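You operate a simulated robot arm through the tools that you are given. There is no shell and no other tool. Be economical: measure what you need, move in short steps, check, and stop when the job is done.

Carry out the task below with a simulated robot arm. There is one attempt and no reset: what you move stays moved.

TASK
Fetch the small grey filter from the top of the pale bench and set it on top of the white filter there. Then put the green can from the top of the pale bench on top of the blue filter there.
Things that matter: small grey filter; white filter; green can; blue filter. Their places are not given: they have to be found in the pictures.

It is judged by the outcome, as a careful person would: the job done as asked, and still so three seconds after it is handed in. It fails if anything else is knocked over, pushed out of place, dropped, spilled or broken.

THE ROBOT
A 6-joint arm with a two-finger parallel gripper, fixed in place. Base frame: the origin is at the foot of the arm, x ahead of it, y to its left, z up; the work surface is at about z = 900. Lengths are in mm, angles in rad, forces in N, time in s.
With the tool pointing down near the work surface it reaches from about 240 to 640 mm from the base axis. Its first joint turns from -1.152 to 1.152 rad. Payload 2.7 kg.
Tool frame: the origin (TCP) lies between the finger pads and is the grasp point; the fingertips stand 23 mm ahead of it; z points along the fingers, y is the line along which they close. The gripper opens to 94 mm. The fingers are 38 mm wide and 10 mm thick; the gripper's body (54 by 96 mm) begins 39 mm behind the TCP.
Orientation is told as [roll, pitch, yaw] about the base's x, y, z axes, in that order, counted from this pose: with the fingers straight down and closing along the base's y, the tool's x points along the base's -x, its y along +y and its z along -z.

THE INTERFACE
- The arm moves only by the tool play_rows. Its argument "steps" is a list of rows, each a list of 7 numbers: the shift along the tool's x, y, z in m, then the turn, a rotation vector about the tool's x, y, z in rad, then the gripper command, from -1 (shut) to 1 (fully open), values between in proportion. In form: [[x, y, z, ax, ay, az, gripper], ...]. A call has 1 to 12 rows; each row shifts and turns the commanded pose from where the row before left it, along the tool's axes as they then stand. A row lasts 0.2 s, in which the tool goes at most 50 mm and 0.15 rad; a call with a longer step from one row to the next is refused whole, and so is a gripper value outside its range. A pose out of reach is approached as far as the arm can. The call stops where the force on the tool passes 40 N (or 10 N more than at its start, if that is more) or the arm is blocked; 0.2 s more then pass. The fingers move at their own pace (about 45 mm/s each) and stop on an object; they squeeze with about 23 N. The grip force told is the motor's: it shows also when the fingers shut on nothing. Time passes only in rows, and 0.2 s behind the last, so rows that do not move let the fingers close. It gives the time, the measured TCP pose, the force on the tool (base axes), the opening and the grip force at its end, in the units of the frame above (readings bear some noise), and new pictures: "views" is both (left out), scene, wrist or none.
- Cameras (640 x 400 px; columns grow to the right, rows downward): "scene" is fixed at [87.4, -436.8, 1427.3]; the picture's right is [0.68, -0.73, 0.00], its down [-0.27, -0.25, -0.93] and it looks along [0.68, 0.64, -0.37] (base axes); focal length 332 px, centre (320, 200). "wrist" rides on the gripper at [-39, 0, -44] in the tool frame; the picture's right is [0.00, -1.00, 0.00], its down [0.97, 0.00, -0.24] and it looks along [0.24, 0.00, 0.97] (tool axes); focal length 218 px, centre (320, 200).
- pixel_to_xyz(camera, pixels): for up to 12 pixels [column, row] of the newest picture of that camera ("zoom" is the newest enlarged one), the place [x, y, z] in the base frame of the surface seen there, good to about 2 mm. No time passes.
- zoom(camera, box): a new picture of the part [left, top, right, bottom] of that camera's present view, enlarged. No time passes.
- close_job(): hands the job in; it is judged then, once.

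Work in short steps. Measure before you move; look again where a grasp or a placing could have gone wrong, and mend it. You have 80 turns and 120 pictures in all, the two below and enlarged ones among them. Open the gripper and draw the arm clear of the work before you hand the job in, unless the task says otherwise; then end with one line.

The tools are called as a command line: name --pt "numbers of a row" for each row, then --argument value for the rest, lists and objects as JSON in quotes. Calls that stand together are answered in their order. play_rows: Moves the arm, as the interface text tells. Its arguments: {"type":"object","properties":{"steps":{"type":"array","items":{"type":"array","items":{"type":"number"}}},"views":{"type":"string","enum":["both","scene","wrist","none"]}},"required":["steps"]} The other tools are called the same way: pixel_to_xyz (camera, pixels) gives the place of the surface under pixels of a picture; zoom (camera, box) takes an enlarged picture of a part of a camera's view; close_job () hands the job in.

At the start:

```text
time_s: 0.0
tool_pos: [349.9, -78.6, 1300.8]
ee_rot: [0.002, -0.002, 0.0]
force: [0.3, -0.1, -0.9]
gripper_width: 94.1
grasp_force: 0.1
```

scene: 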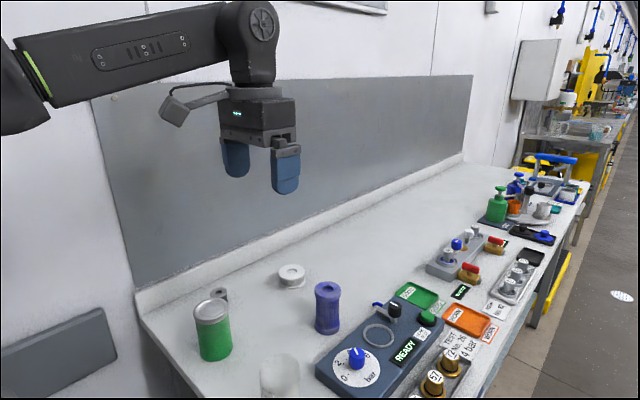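
wrist: 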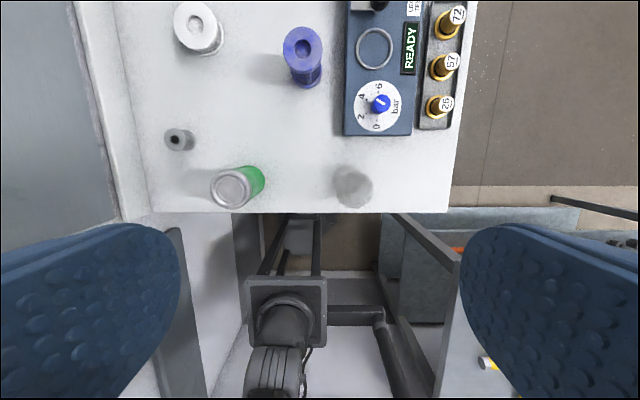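

The wrist view shows the white filter (198,28), small grey filter (178,138), green can (235,187), blue filter (303,52), and a clear object at (352,185). I'll enlarge and measure.

zoom --camera "scene" --box '[150, 240, 390, 400]'

zoom --camera "wrist" --box '[120, 0, 440, 220]'

pixel_to_xyz --camera "scene" --pixels '[[219, 290], [219, 299], [228, 293], [291, 267], [291, 283], [212, 308], [195, 312], [230, 308], [327, 286], [327, 315], [315, 290], [341, 290]]'

pixel_to_xyz --camera "wrist" --pixels '[[175, 138], [175, 129], [175, 147], [166, 138], [190, 138], [195, 22], [174, 22], [216, 22], [230, 188], [303, 47], [352, 185], [260, 130]]'

```text
2.50 times, centred on (270, 320) of scene
```

zoom: 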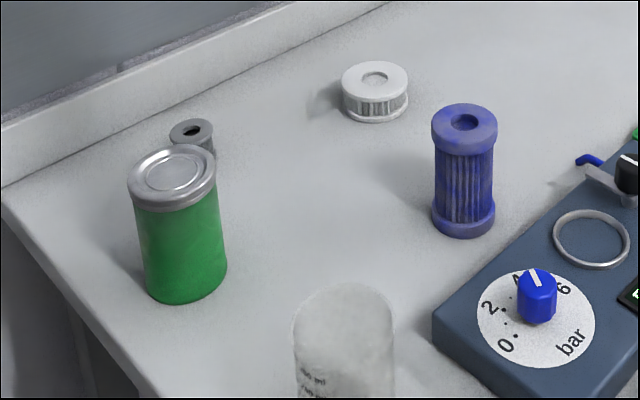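

```text
1.82 times, centred on (280, 110) of wrist
```

zoom: 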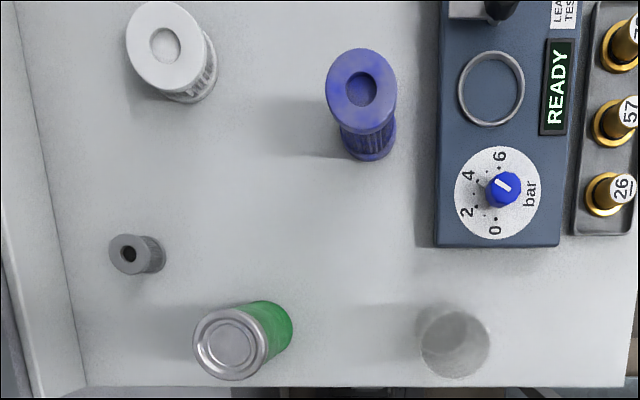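

```text
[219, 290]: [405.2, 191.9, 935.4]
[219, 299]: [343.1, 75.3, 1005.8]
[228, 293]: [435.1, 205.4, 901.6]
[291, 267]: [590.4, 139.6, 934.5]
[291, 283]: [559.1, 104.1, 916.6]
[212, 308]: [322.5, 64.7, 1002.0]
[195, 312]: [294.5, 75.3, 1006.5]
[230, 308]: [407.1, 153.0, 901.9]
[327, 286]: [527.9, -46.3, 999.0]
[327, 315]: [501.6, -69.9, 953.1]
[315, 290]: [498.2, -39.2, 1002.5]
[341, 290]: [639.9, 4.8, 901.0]
```

```text
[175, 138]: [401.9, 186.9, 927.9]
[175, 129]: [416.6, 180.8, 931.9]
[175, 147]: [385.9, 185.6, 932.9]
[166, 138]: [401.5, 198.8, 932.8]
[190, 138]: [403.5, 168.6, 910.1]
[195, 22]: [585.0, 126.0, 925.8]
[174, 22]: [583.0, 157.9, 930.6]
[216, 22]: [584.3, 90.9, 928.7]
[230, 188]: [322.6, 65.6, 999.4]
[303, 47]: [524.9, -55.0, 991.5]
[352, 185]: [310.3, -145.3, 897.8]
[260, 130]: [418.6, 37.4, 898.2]
```

Bench is near z=900. I measure the lip at the wall and the outlines of the objects more finely from the enlarged wrist picture.

pixel_to_xyz --camera "wrist" --pixels '[[130, 138], [140, 138], [125, 138], [120, 138], [110, 138], [100, 100], [145, 180]]'

pixel_to_xyz --camera "zoom" --pixels '[[130, 48], [165, 48], [197, 48], [165, 8], [165, 85], [330, 90], [360, 90], [395, 90], [198, 345], [260, 345], [226, 312], [226, 375]]'

play_rows --pt "-0.005 0.044 0.02 0 0 0 0.3" --pt "-0.005 0.044 0.02 0 0 0 0.3" --pt "-0.005 0.044 0.02 0 0 0 0.3" --pt "-0.005 0.044 0.02 0 0 0 0.3" --pt "-0.005 0.044 0.02 0 0 0 0.3" --pt "-0.005 0.044 0.02 0 0 0 0.3" --pt "0 0 0.04 0 0 0 0.3" --pt "0 0 0.04 0 0 0 0.3" --pt "0 0 0 0 0 0 0.3"

```text
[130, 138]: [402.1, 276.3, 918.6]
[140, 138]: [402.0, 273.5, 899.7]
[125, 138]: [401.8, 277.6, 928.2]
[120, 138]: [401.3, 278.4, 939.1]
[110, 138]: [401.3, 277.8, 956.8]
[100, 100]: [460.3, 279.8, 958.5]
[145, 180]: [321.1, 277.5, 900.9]
```

```text
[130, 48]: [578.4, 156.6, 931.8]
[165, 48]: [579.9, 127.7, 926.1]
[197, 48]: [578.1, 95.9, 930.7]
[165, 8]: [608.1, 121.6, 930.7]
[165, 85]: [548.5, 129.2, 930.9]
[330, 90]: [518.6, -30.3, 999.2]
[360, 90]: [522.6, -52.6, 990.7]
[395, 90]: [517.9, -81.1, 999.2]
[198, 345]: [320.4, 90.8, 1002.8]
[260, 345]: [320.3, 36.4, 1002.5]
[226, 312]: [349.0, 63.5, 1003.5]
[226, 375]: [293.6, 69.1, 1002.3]
```

```text
time_s: 2.0
tool_pos: [379.3, 186.1, 1099.1]
ee_rot: [0.002, -0.001, 0.002]
force: [0.1, -0.2, 0.5]
gripper_width: 61.0
grasp_force: 0.1
```

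scene: 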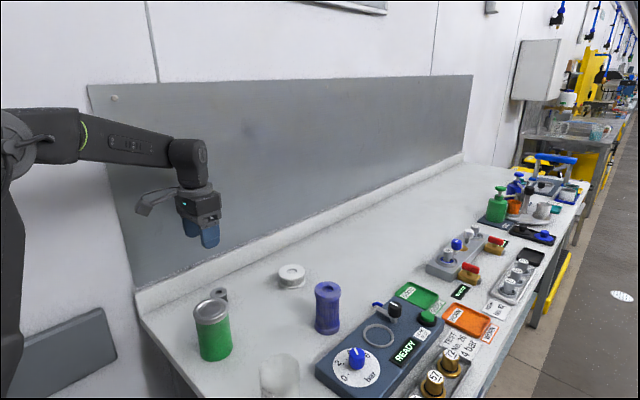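
wrist: 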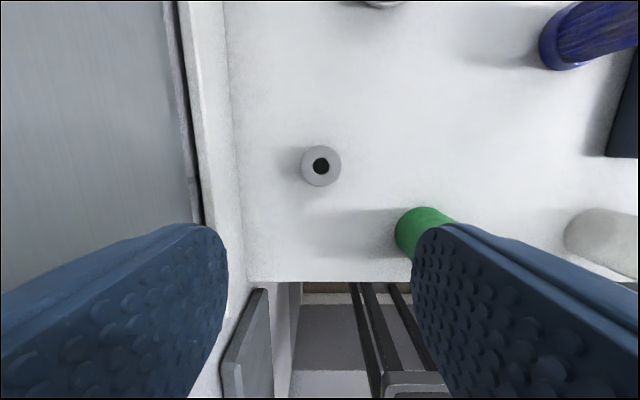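

The small grey filter is at wrist (320,165); I measure its rim.

pixel_to_xyz --camera "wrist" --pixels '[[303, 165], [338, 165], [320, 149], [320, 182], [311, 156], [330, 176], [320, 165]]'

```text
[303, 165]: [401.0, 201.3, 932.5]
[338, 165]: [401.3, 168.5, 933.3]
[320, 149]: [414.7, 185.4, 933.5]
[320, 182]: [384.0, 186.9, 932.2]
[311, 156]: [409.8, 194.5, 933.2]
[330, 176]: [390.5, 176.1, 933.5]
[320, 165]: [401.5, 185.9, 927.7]
```

Grey filter's centre is about (400,185.5), top 933, diameter about 35. Descend to z≈928 in clear air, then close.

play_rows --pt "-0.0105 0 0.03 0 0 0 0.3" --pt "-0.0105 0 0.03 0 0 0 0.3" --pt "0 0 0.03 0 0 0 0.3" --pt "0 0 0.03 0 0 0 0.3" --pt "0 0 0.02 0 0 0 0.3" --pt "0 0 0.02 0 0 0 0.3" --pt "0 0 0.011 0 0 0 0.3" --pt "0 0 0 0 0 0 0.3"

```text
time_s: 3.8
tool_pos: [401.8, 186.2, 930.1]
ee_rot: [0.0, -0.002, 0.002]
force: [-0.4, 0.8, -0.5]
gripper_width: 61.0
grasp_force: 0.1
```

scene: 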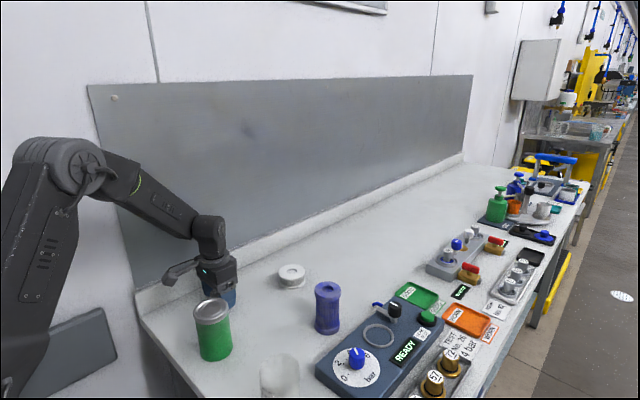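
wrist: 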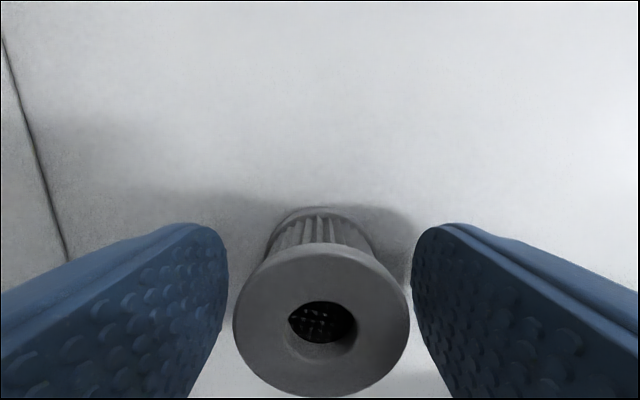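

The filter stands centred between the fingers; I close, then lift.

play_rows --pt "0 0 0.003 0 0 0 -0.3" --pt "0 0 0 0 0 0 -0.6" --pt "0 0 0 0 0 0 -1" --pt "0 0 0 0 0 0 -1" --pt "0 0 0 0 0 0 -1" --views "none"

play_rows --pt "0 0 -0.01 0 0 0 -1" --pt "0 0 -0.02 0 0 0 -1" --pt "0 0 -0.03 0 0 0 -1" --pt "0 0 -0.03 0 0 0 -1" --pt "0 0 -0.03 0 0 0 -1" --pt "0 0 0 0 0 0 -1"

```text
time_s: 5.0
tool_pos: [401.8, 185.7, 927.1]
ee_rot: [0.001, -0.003, 0.002]
force: [0.6, -0.1, -0.2]
gripper_width: 37.8
grasp_force: 23.0
```

```text
time_s: 6.4
tool_pos: [400.3, 186.2, 1047.4]
ee_rot: [0.0, -0.002, 0.003]
force: [-0.2, 0.1, 0.1]
gripper_width: 38.1
grasp_force: 22.9
```

scene: 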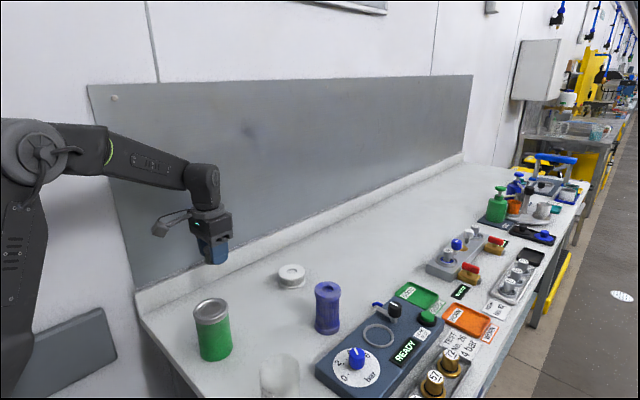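
wrist: 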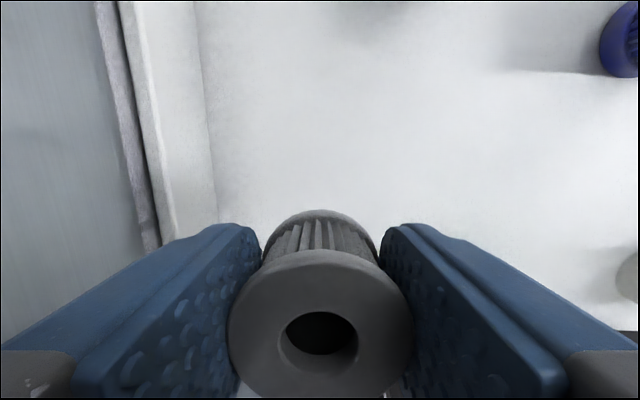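

Held (width 38). I move part way towards the white filter to measure it from closer, and measure where the held filter sits in the grip.

play_rows --pt "-0.04 -0.02 0 0 0 0 -1" --pt "-0.04 -0.02 0 0 0 0 -1" --pt "-0.04 -0.02 0 0 0 0 -1" --pt "0 0 0 0 0 0 -1" --views "wrist"

pixel_to_xyz --camera "wrist" --pixels '[[320, 280], [320, 392], [240, 330], [400, 330]]'

```text
time_s: 7.4
tool_pos: [521.7, 126.2, 1046.9]
ee_rot: [0.002, -0.003, 0.003]
force: [0.1, -0.9, 0.0]
gripper_width: 38.0
grasp_force: 22.9
```

wrist: 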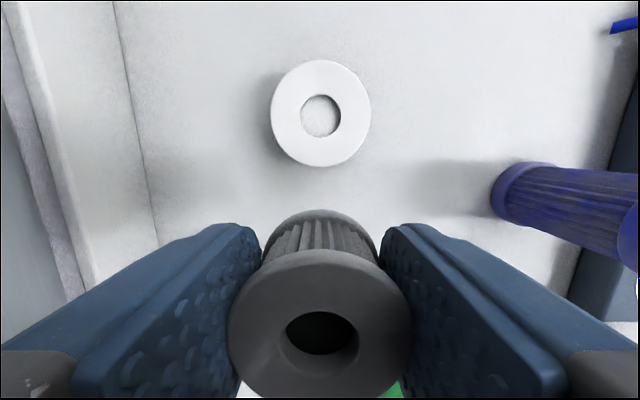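

```text
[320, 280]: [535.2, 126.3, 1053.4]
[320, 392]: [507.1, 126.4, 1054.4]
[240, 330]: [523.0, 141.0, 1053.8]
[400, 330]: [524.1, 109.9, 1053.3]
```

pixel_to_xyz --camera "wrist" --pixels '[[274, 112], [367, 112], [320, 63], [320, 162], [286, 80], [353, 148], [286, 148], [353, 80], [320, 116], [320, 252], [320, 396]]'

```text
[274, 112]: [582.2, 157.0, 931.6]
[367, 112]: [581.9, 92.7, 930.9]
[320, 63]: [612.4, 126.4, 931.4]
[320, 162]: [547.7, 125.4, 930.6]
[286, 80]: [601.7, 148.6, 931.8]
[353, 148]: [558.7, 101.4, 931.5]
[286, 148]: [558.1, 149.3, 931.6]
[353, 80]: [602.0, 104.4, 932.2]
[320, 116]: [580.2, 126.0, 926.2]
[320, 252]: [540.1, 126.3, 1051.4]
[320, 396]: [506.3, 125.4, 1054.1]
```

White filter centre (580,125.5), top 931.5; the held filter's bottom is 26.5 mm below TCP, so release height is TCP z≈959. I move over it and down to about 966.

play_rows --pt "-0.03 0 0 0 0 0 -1" --pt "-0.029 0 0 0 0 0 -1" --pt "0 0 0.03 0 0 0 -1" --pt "0 0 0.03 0 0 0 -1" --pt "0 0 0.02 0 0 0 -1" --pt "0 0 0 0 0 0 -1"

```text
time_s: 8.8
tool_pos: [579.8, 125.5, 966.6]
ee_rot: [0.001, -0.002, 0.002]
force: [0.1, 0.0, 0.0]
gripper_width: 38.2
grasp_force: 22.5
```

scene: 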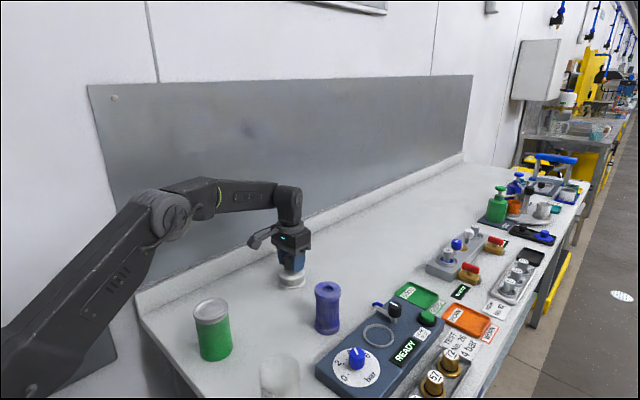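
wrist: 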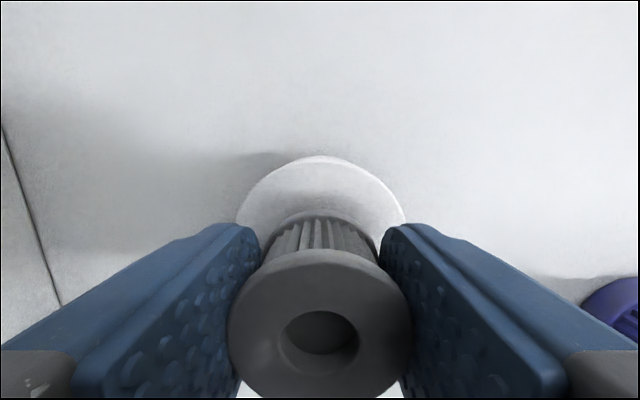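

Centred above the white filter. I lower in small steps to find contact.

play_rows --pt "-0.001 0 0.003 0 0 0 -1" --pt "0 0 0.002 0 0 0 -1" --pt "0 0 0.001 0 0 0 -1" --pt "0 0 0.001 0 0 0 -1" --pt "0 0 0 0 0 0 -1" --views "none"

zoom --camera "scene" --box '[250, 220, 340, 300]'

```text
time_s: 10.0
tool_pos: [580.5, 125.1, 961.2]
ee_rot: [0.001, -0.003, 0.003]
force: [0.8, -0.9, -0.1]
gripper_width: 38.0
grasp_force: 22.6
```

```text
5.00 times, centred on (295, 260) of scene
```

zoom: 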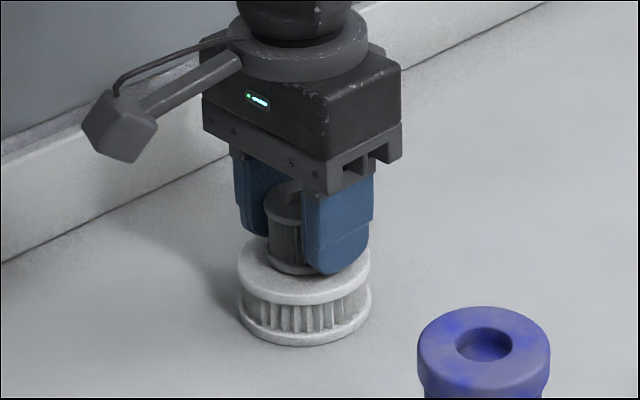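

play_rows --pt "0 0 0.001 0 0 0 -1" --pt "0 0 0.001 0 0 0 -1" --pt "0 0 0 0 0 0 -1" --views "none"

```text
time_s: 10.8
tool_pos: [581.1, 126.6, 958.6]
ee_rot: [0.001, -0.002, 0.002]
force: [0.3, 0.7, 2.5]
gripper_width: 37.6
grasp_force: 23.3
```

Force z of 2.5 N shows first contact. I open gently and then rise.

play_rows --pt "0 0 0 0 0 0 -0.1" --pt "0 0 0 0 0 0 0.1" --pt "0 0 0 0 0 0 0.2" --pt "0 0 0 0 0 0 0.3" --pt "0 0 0 0 0 0 0.3" --pt "0 0 -0.01 0 0 0 0.3" --pt "0 0 -0.03 0 0 0 0.3" --pt "0 0 -0.04 0 0 0 0.3" --pt "0 0 -0.04 0 0 0 0.3" --pt "0 0 -0.04 0 0 0 0.3"

zoom --camera "scene" --box '[250, 220, 340, 300]'

```text
time_s: 13.0
tool_pos: [580.1, 125.9, 1117.7]
ee_rot: [0.001, -0.001, 0.002]
force: [0.2, -0.3, -0.3]
gripper_width: 61.2
grasp_force: 0.0
```

scene: 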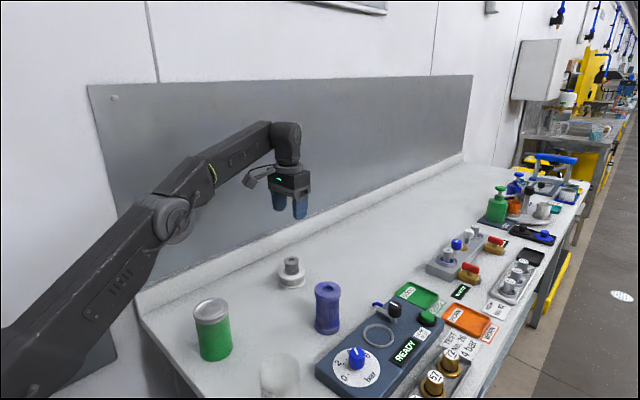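
wrist: 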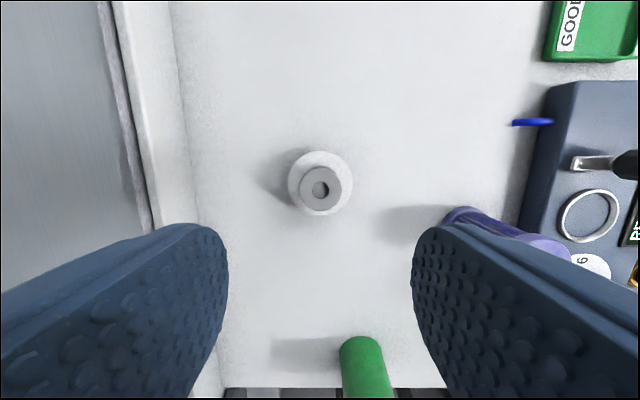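

```text
5.00 times, centred on (295, 260) of scene
```

zoom: 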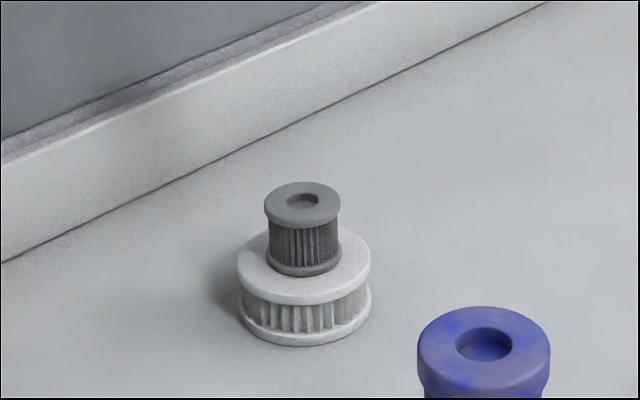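

First stack is sound. Now I travel to near the can at z≈1150, gripper fully open.

play_rows --pt "0.045 -0.01 -0.005 0 0 0 1" --pt "0.045 -0.01 -0.005 0 0 0 1" --pt "0.045 -0.01 -0.005 0 0 0 1" --pt "0.045 -0.01 -0.005 0 0 0 1" --pt "0.045 -0.01 -0.005 0 0 0 1" --pt "0.045 -0.01 -0.005 0 0 0 1" --pt "0 0 0 0 0 0 1"

```text
time_s: 14.6
tool_pos: [310.3, 66.9, 1148.1]
ee_rot: [0.002, 0.0, 0.003]
force: [0.5, 0.0, 0.1]
gripper_width: 94.1
grasp_force: 0.2
```

scene: 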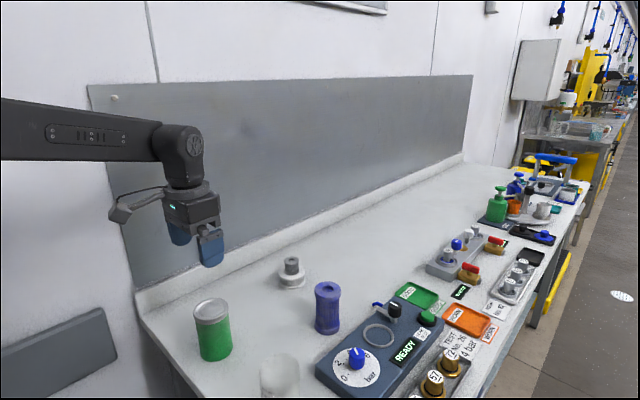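
wrist: 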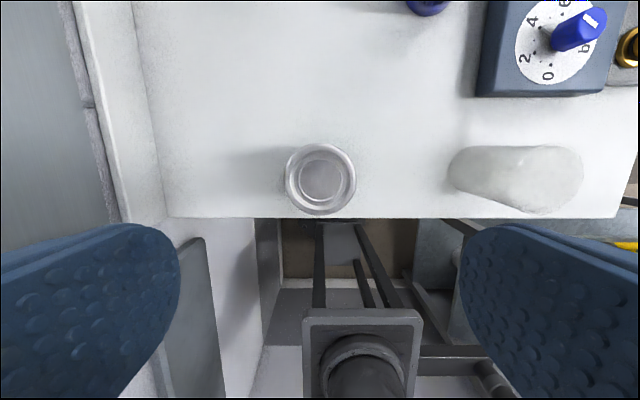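

pixel_to_xyz --camera "wrist" --pixels '[[288, 180], [352, 180], [320, 147], [320, 212], [300, 157], [341, 202], [320, 180], [520, 180], [525, 148], [581, 180]]'

```text
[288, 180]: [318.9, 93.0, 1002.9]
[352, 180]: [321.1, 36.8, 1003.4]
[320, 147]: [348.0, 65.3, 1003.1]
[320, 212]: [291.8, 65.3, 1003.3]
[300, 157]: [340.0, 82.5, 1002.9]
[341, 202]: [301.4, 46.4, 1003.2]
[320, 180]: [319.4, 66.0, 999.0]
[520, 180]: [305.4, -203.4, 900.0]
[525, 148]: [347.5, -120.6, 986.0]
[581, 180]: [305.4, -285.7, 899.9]
```

Can centre (320,65.2), top 1003, diameter about 58. I centre and descend to TCP z≈975.

play_rows --pt "-0.01 -0.0015 0.03 0 0 0 1" --pt "0 0 0.03 0 0 0 1" --pt "0 0 0.03 0 0 0 1" --pt "0 0 0.03 0 0 0 1" --pt "0 0 0.03 0 0 0 1" --pt "0 0 0.023 0 0 0 1" --pt "0 0 0 0 0 0 1"

```text
time_s: 16.2
tool_pos: [321.8, 63.7, 973.8]
ee_rot: [0.002, -0.001, 0.001]
force: [0.0, 0.1, 0.1]
gripper_width: 94.0
grasp_force: 0.1
```

scene: 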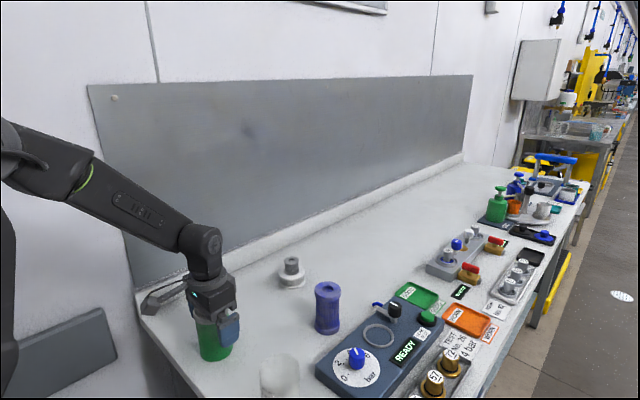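
wrist: 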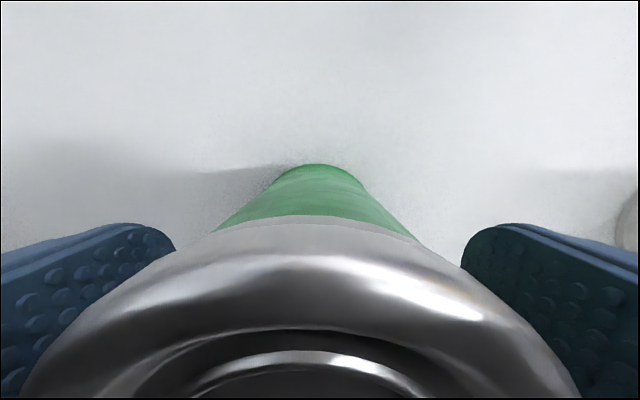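

Well centred; close, then lift a little to test the grip.

play_rows --pt "0 0.001 0 0 0 0 0.6" --pt "0 0 0 0 0 0 0.3" --pt "0 0 0 0 0 0 0" --pt "0 0 0 0 0 0 -1" --pt "0 0 0 0 0 0 -1" --pt "0 0 0 0 0 0 -1" --views "none"

play_rows --pt "0 0 -0.005 0 0 0 -1" --pt "0 0 -0.015 0 0 0 -1" --pt "0 0 -0.03 0 0 0 -1" --pt "0 0 -0.03 0 0 0 -1" --pt "0 0 -0.03 0 0 0 -1" --pt "0 0 -0.03 0 0 0 -1" --pt "0 0 -0.02 0 0 0 -1" --pt "0 0 0 0 0 0 -1"

zoom --camera "scene" --box '[140, 180, 300, 300]'

```text
time_s: 17.6
tool_pos: [320.6, 65.4, 975.0]
ee_rot: [0.001, -0.001, 0.002]
force: [-0.7, 0.3, -0.2]
gripper_width: 62.8
grasp_force: 23.4
```

```text
time_s: 19.4
tool_pos: [320.1, 64.5, 1134.8]
ee_rot: [0.002, -0.003, 0.002]
force: [1.0, 0.1, -0.8]
gripper_width: 62.8
grasp_force: 22.7
```

scene: 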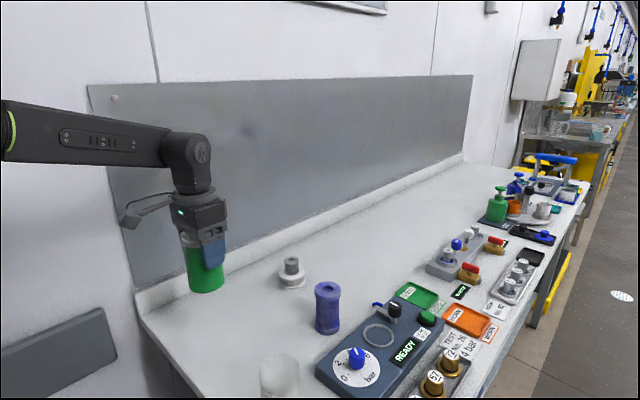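
wrist: 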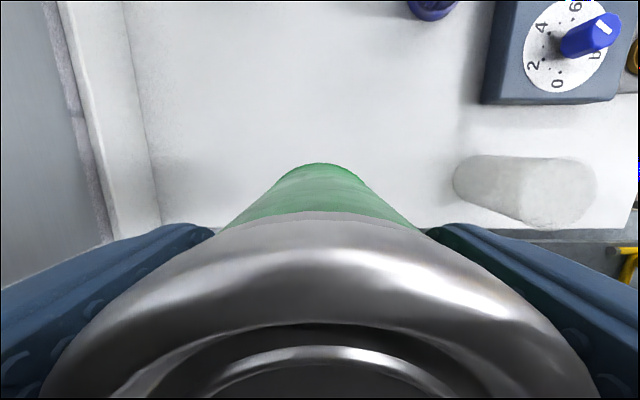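

```text
3.33 times, centred on (220, 240) of scene
```

zoom: 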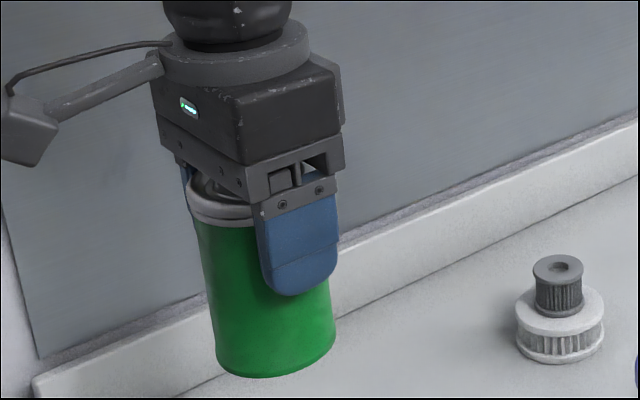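

Held firmly; its bottom is about 75 mm below TCP (now z≈1060, clears the 1000 mm blue filter). I go part way and measure the blue filter's top.

play_rows --pt "-0.03 -0.03 0 0 0 0 -1" --pt "-0.03 -0.03 -0.005 0 0 0 -1" --pt "-0.03 -0.03 -0.005 0 0 0 -1" --pt "-0.02 -0.03 0 0 0 0 -1" --pt "0 0 0 0 0 0 -1"

```text
time_s: 20.6
tool_pos: [430.1, -55.9, 1144.2]
ee_rot: [0.002, -0.002, 0.002]
force: [0.2, 0.0, 0.4]
gripper_width: 62.5
grasp_force: 23.3
```

scene: 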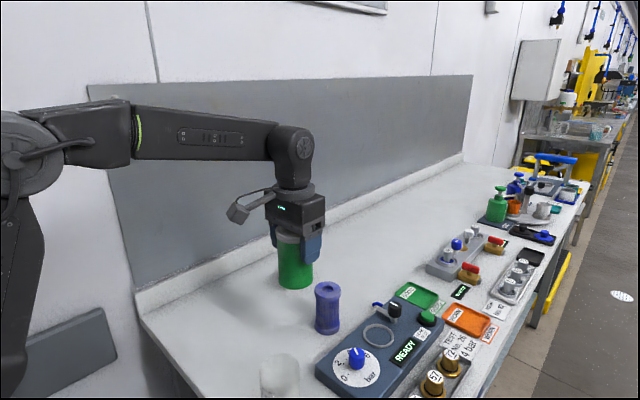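
wrist: 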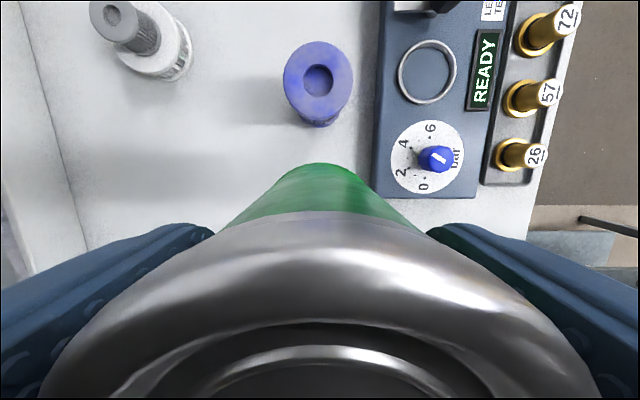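

pixel_to_xyz --camera "wrist" --pixels '[[286, 79], [350, 79], [318, 43], [318, 115], [296, 55], [341, 55], [296, 104], [341, 104], [318, 79], [320, 168], [300, 172], [340, 172]]'

pixel_to_xyz --camera "scene" --pixels '[[281, 280], [295, 288], [309, 284], [317, 288], [337, 288], [327, 284], [327, 297], [318, 293]]'

```text
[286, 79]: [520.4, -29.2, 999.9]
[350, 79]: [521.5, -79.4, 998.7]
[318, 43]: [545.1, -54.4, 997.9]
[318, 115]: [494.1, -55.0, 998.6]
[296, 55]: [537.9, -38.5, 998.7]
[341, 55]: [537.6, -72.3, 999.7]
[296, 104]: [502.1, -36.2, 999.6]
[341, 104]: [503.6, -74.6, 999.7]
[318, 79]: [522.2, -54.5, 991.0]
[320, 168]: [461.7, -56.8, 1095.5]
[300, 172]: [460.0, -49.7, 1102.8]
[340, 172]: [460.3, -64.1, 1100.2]
```

```text
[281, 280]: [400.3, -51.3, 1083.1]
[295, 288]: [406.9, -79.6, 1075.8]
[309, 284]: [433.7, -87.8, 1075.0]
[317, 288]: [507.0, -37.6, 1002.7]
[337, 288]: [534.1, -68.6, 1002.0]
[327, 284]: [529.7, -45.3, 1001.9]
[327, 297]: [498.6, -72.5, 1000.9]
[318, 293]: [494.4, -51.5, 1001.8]
```

Blue filter centre (520,-54.8), top 999.5; release at TCP ≈1074.5. I move over it and lower to about 1081.

play_rows --pt "-0.03 0 0 0 0 0 -1" --pt "-0.03 0 0 0 0 0 -1" --pt "-0.03 0.0005 0 0 0 0 -1" --pt "0 0 0 0 0 0 -1" --pt "0 0 0.025 0 0 0 -1" --pt "0 0 0.025 0 0 0 -1" --pt "0 0 0.013 0 0 0 -1" --pt "0 0 0 0 0 0 -1"

zoom --camera "scene" --box '[270, 200, 390, 350]'

```text
time_s: 22.4
tool_pos: [520.2, -53.9, 1080.9]
ee_rot: [0.0, -0.001, 0.0]
force: [0.1, 0.1, -0.5]
gripper_width: 62.7
grasp_force: 23.0
```

scene: 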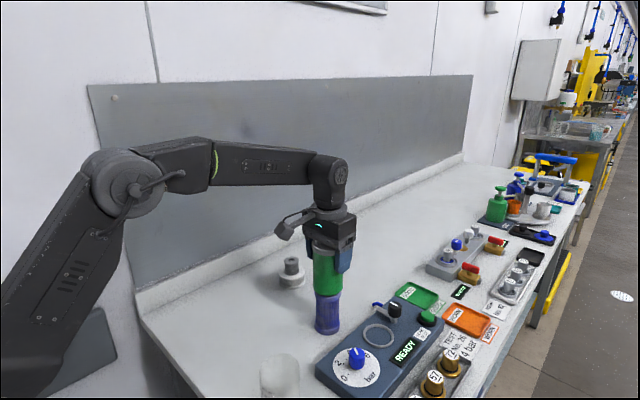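
wrist: 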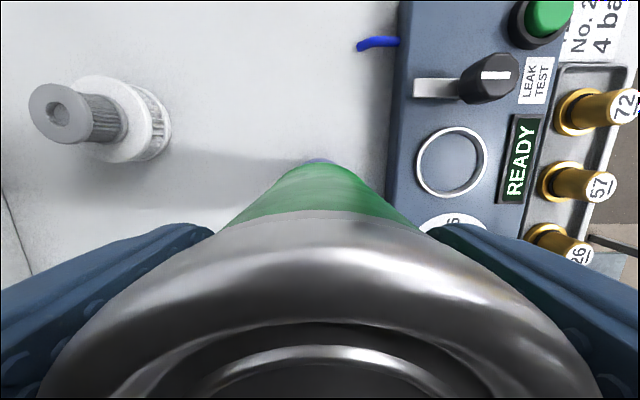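

```text
2.67 times, centred on (330, 275) of scene
```

zoom: 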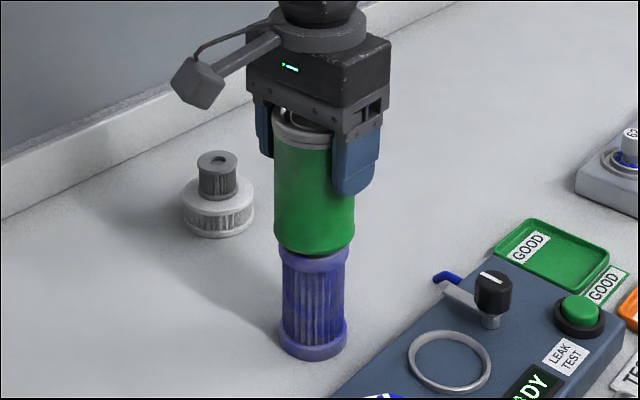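

Aligned with the filter. I lower slowly, watching the force.

play_rows --pt "0 -0.0005 0.002 0 0 0 -1" --pt "0 0 0.0015 0 0 0 -1" --pt "0 0 0.001 0 0 0 -1" --pt "0 0 0 0 0 0 -1" --views "none"

play_rows --pt "0 0 0.001 0 0 0 -1" --pt "0 0 0 0 0 0 -1" --views "none"

```text
time_s: 23.4
tool_pos: [521.7, -54.4, 1076.1]
ee_rot: [0.001, -0.002, 0.002]
force: [-0.3, 0.6, -0.1]
gripper_width: 62.7
grasp_force: 23.0
```

```text
time_s: 24.0
tool_pos: [521.3, -54.3, 1075.3]
ee_rot: [0.002, -0.003, 0.001]
force: [0.5, 0.1, -0.7]
gripper_width: 62.9
grasp_force: 22.9
```

play_rows --pt "0 0 0.0007 0 0 0 -1" --pt "0 0 0 0 0 0 -1" --views "none"

```text
time_s: 24.6
tool_pos: [520.9, -54.6, 1076.5]
ee_rot: [0.003, -0.002, 0.001]
force: [-0.4, -0.7, -0.1]
gripper_width: 62.9
grasp_force: 23.0
```

play_rows --pt "0 0 0.0007 0 0 0 -1" --pt "0 0 0 0 0 0 -1" --views "none"

zoom --camera "scene" --box '[300, 270, 360, 310]'

```text
time_s: 25.2
tool_pos: [520.5, -54.5, 1075.2]
ee_rot: [0.003, 0.0, 0.003]
force: [0.1, 0.4, -0.2]
gripper_width: 63.3
grasp_force: 23.0
```

```text
10.00 times, centred on (330, 290) of scene
```

zoom: 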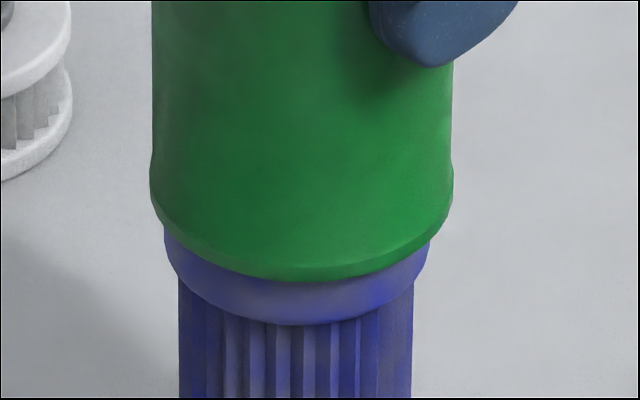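

play_rows --pt "0 0 0.0007 0 0 0 -1" --pt "0 0 0 0 0 0 -1" --views "none"

```text
time_s: 25.8
tool_pos: [521.7, -55.5, 1074.5]
ee_rot: [0.0, -0.002, 0.003]
force: [-0.4, -0.5, 1.5]
gripper_width: 62.6
grasp_force: 23.2
```

Force is only just rising; one more half-millimetre to confirm contact.

play_rows --pt "0 0 0.0005 0 0 0 -1" --pt "0 0 0 0 0 0 -1" --views "none"

```text
time_s: 26.4
tool_pos: [520.7, -54.6, 1073.4]
ee_rot: [0.001, -0.003, 0.002]
force: [-0.4, -0.5, 6.2]
gripper_width: 62.8
grasp_force: 22.9
```

Contact confirmed (6 N). I open slowly and evenly, then rise straight up.

play_rows --pt "0 0 0 0 0 0 0.36" --pt "0 0 0 0 0 0 0.42" --pt "0 0 0 0 0 0 0.5" --pt "0 0 0 0 0 0 0.7" --pt "0 0 0 0 0 0 0.9" --pt "0 0 0 0 0 0 0.9"

```text
time_s: 27.8
tool_pos: [521.1, -55.1, 1073.6]
ee_rot: [0.002, -0.001, 0.002]
force: [-0.5, 0.3, 0.2]
gripper_width: 89.5
grasp_force: 0.0
```

scene: 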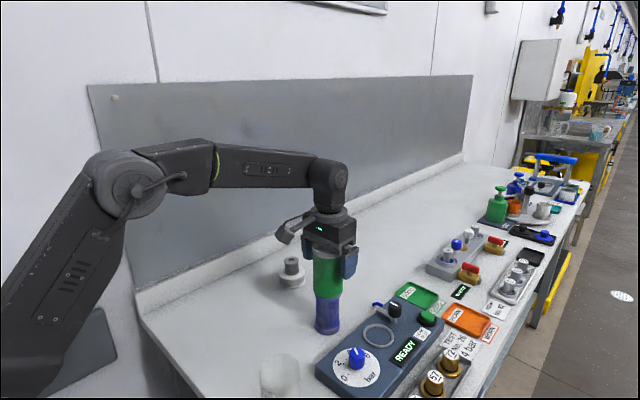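
wrist: 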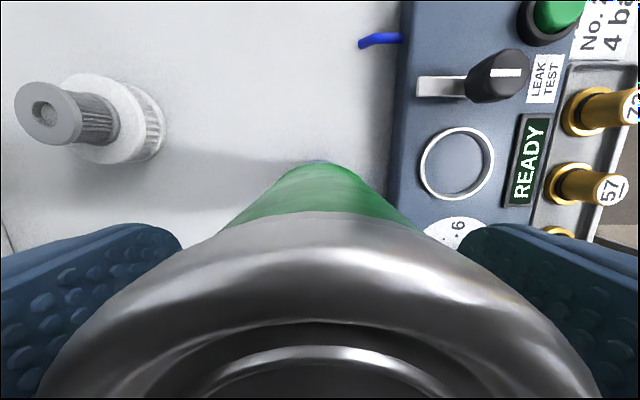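

play_rows --pt "0 0 -0.01 0 0 0 0.9" --pt "0 0 -0.02 0 0 0 0.9" --pt "0 0 -0.03 0 0 0 0.9" --pt "0 0 -0.03 0 0 0 0.9" --pt "0 0 -0.03 0 0 0 0.9" --pt "0 0 -0.03 0 0 0 0.9" --pt "0.03 0 -0.03 0 0 0 0.9" --pt "0.04 0 0 0 0 0 0.9" --pt "0.04 0 0 0 0 0 0.9" --pt "0 0 0 0 0 0 0.9"

zoom --camera "scene" --box '[210, 200, 390, 350]'

```text
time_s: 30.0
tool_pos: [410.1, -56.3, 1251.5]
ee_rot: [0.001, -0.002, 0.002]
force: [-0.3, 0.2, 0.0]
gripper_width: 89.1
grasp_force: 0.0
```

scene: 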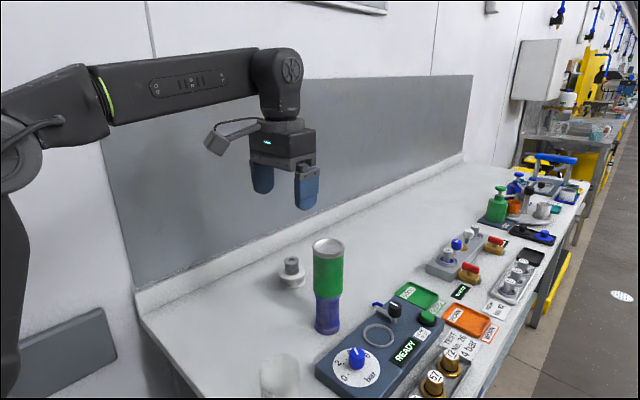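
wrist: 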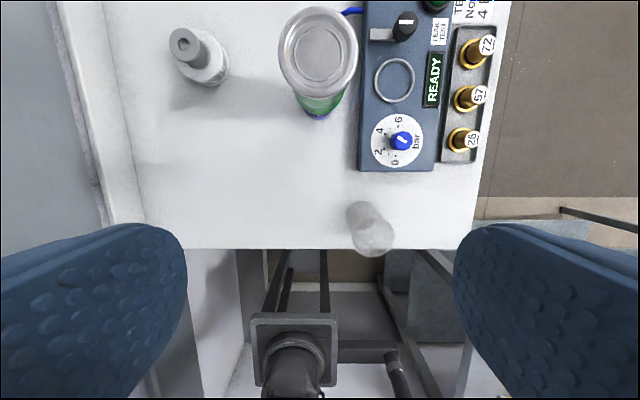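

```text
2.67 times, centred on (300, 275) of scene
```

zoom: 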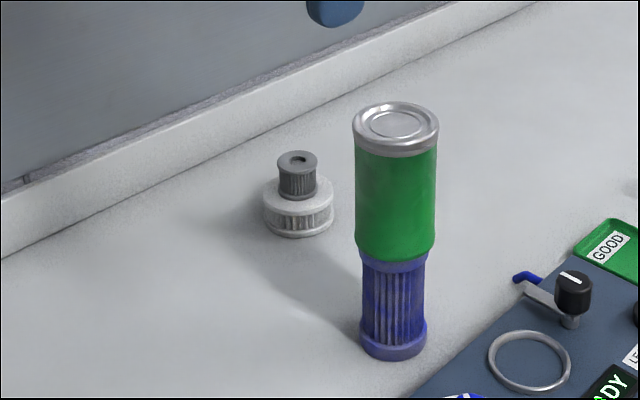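

Both stacks stand upright and the arm is clear with the gripper open. I hand the job in.

close_job

```text
The job is handed in.
```

The small grey filter is on top of the white filter and the green can is on top of the blue filter; both stacks stood upright in the last pictures, and nothing else was touched.
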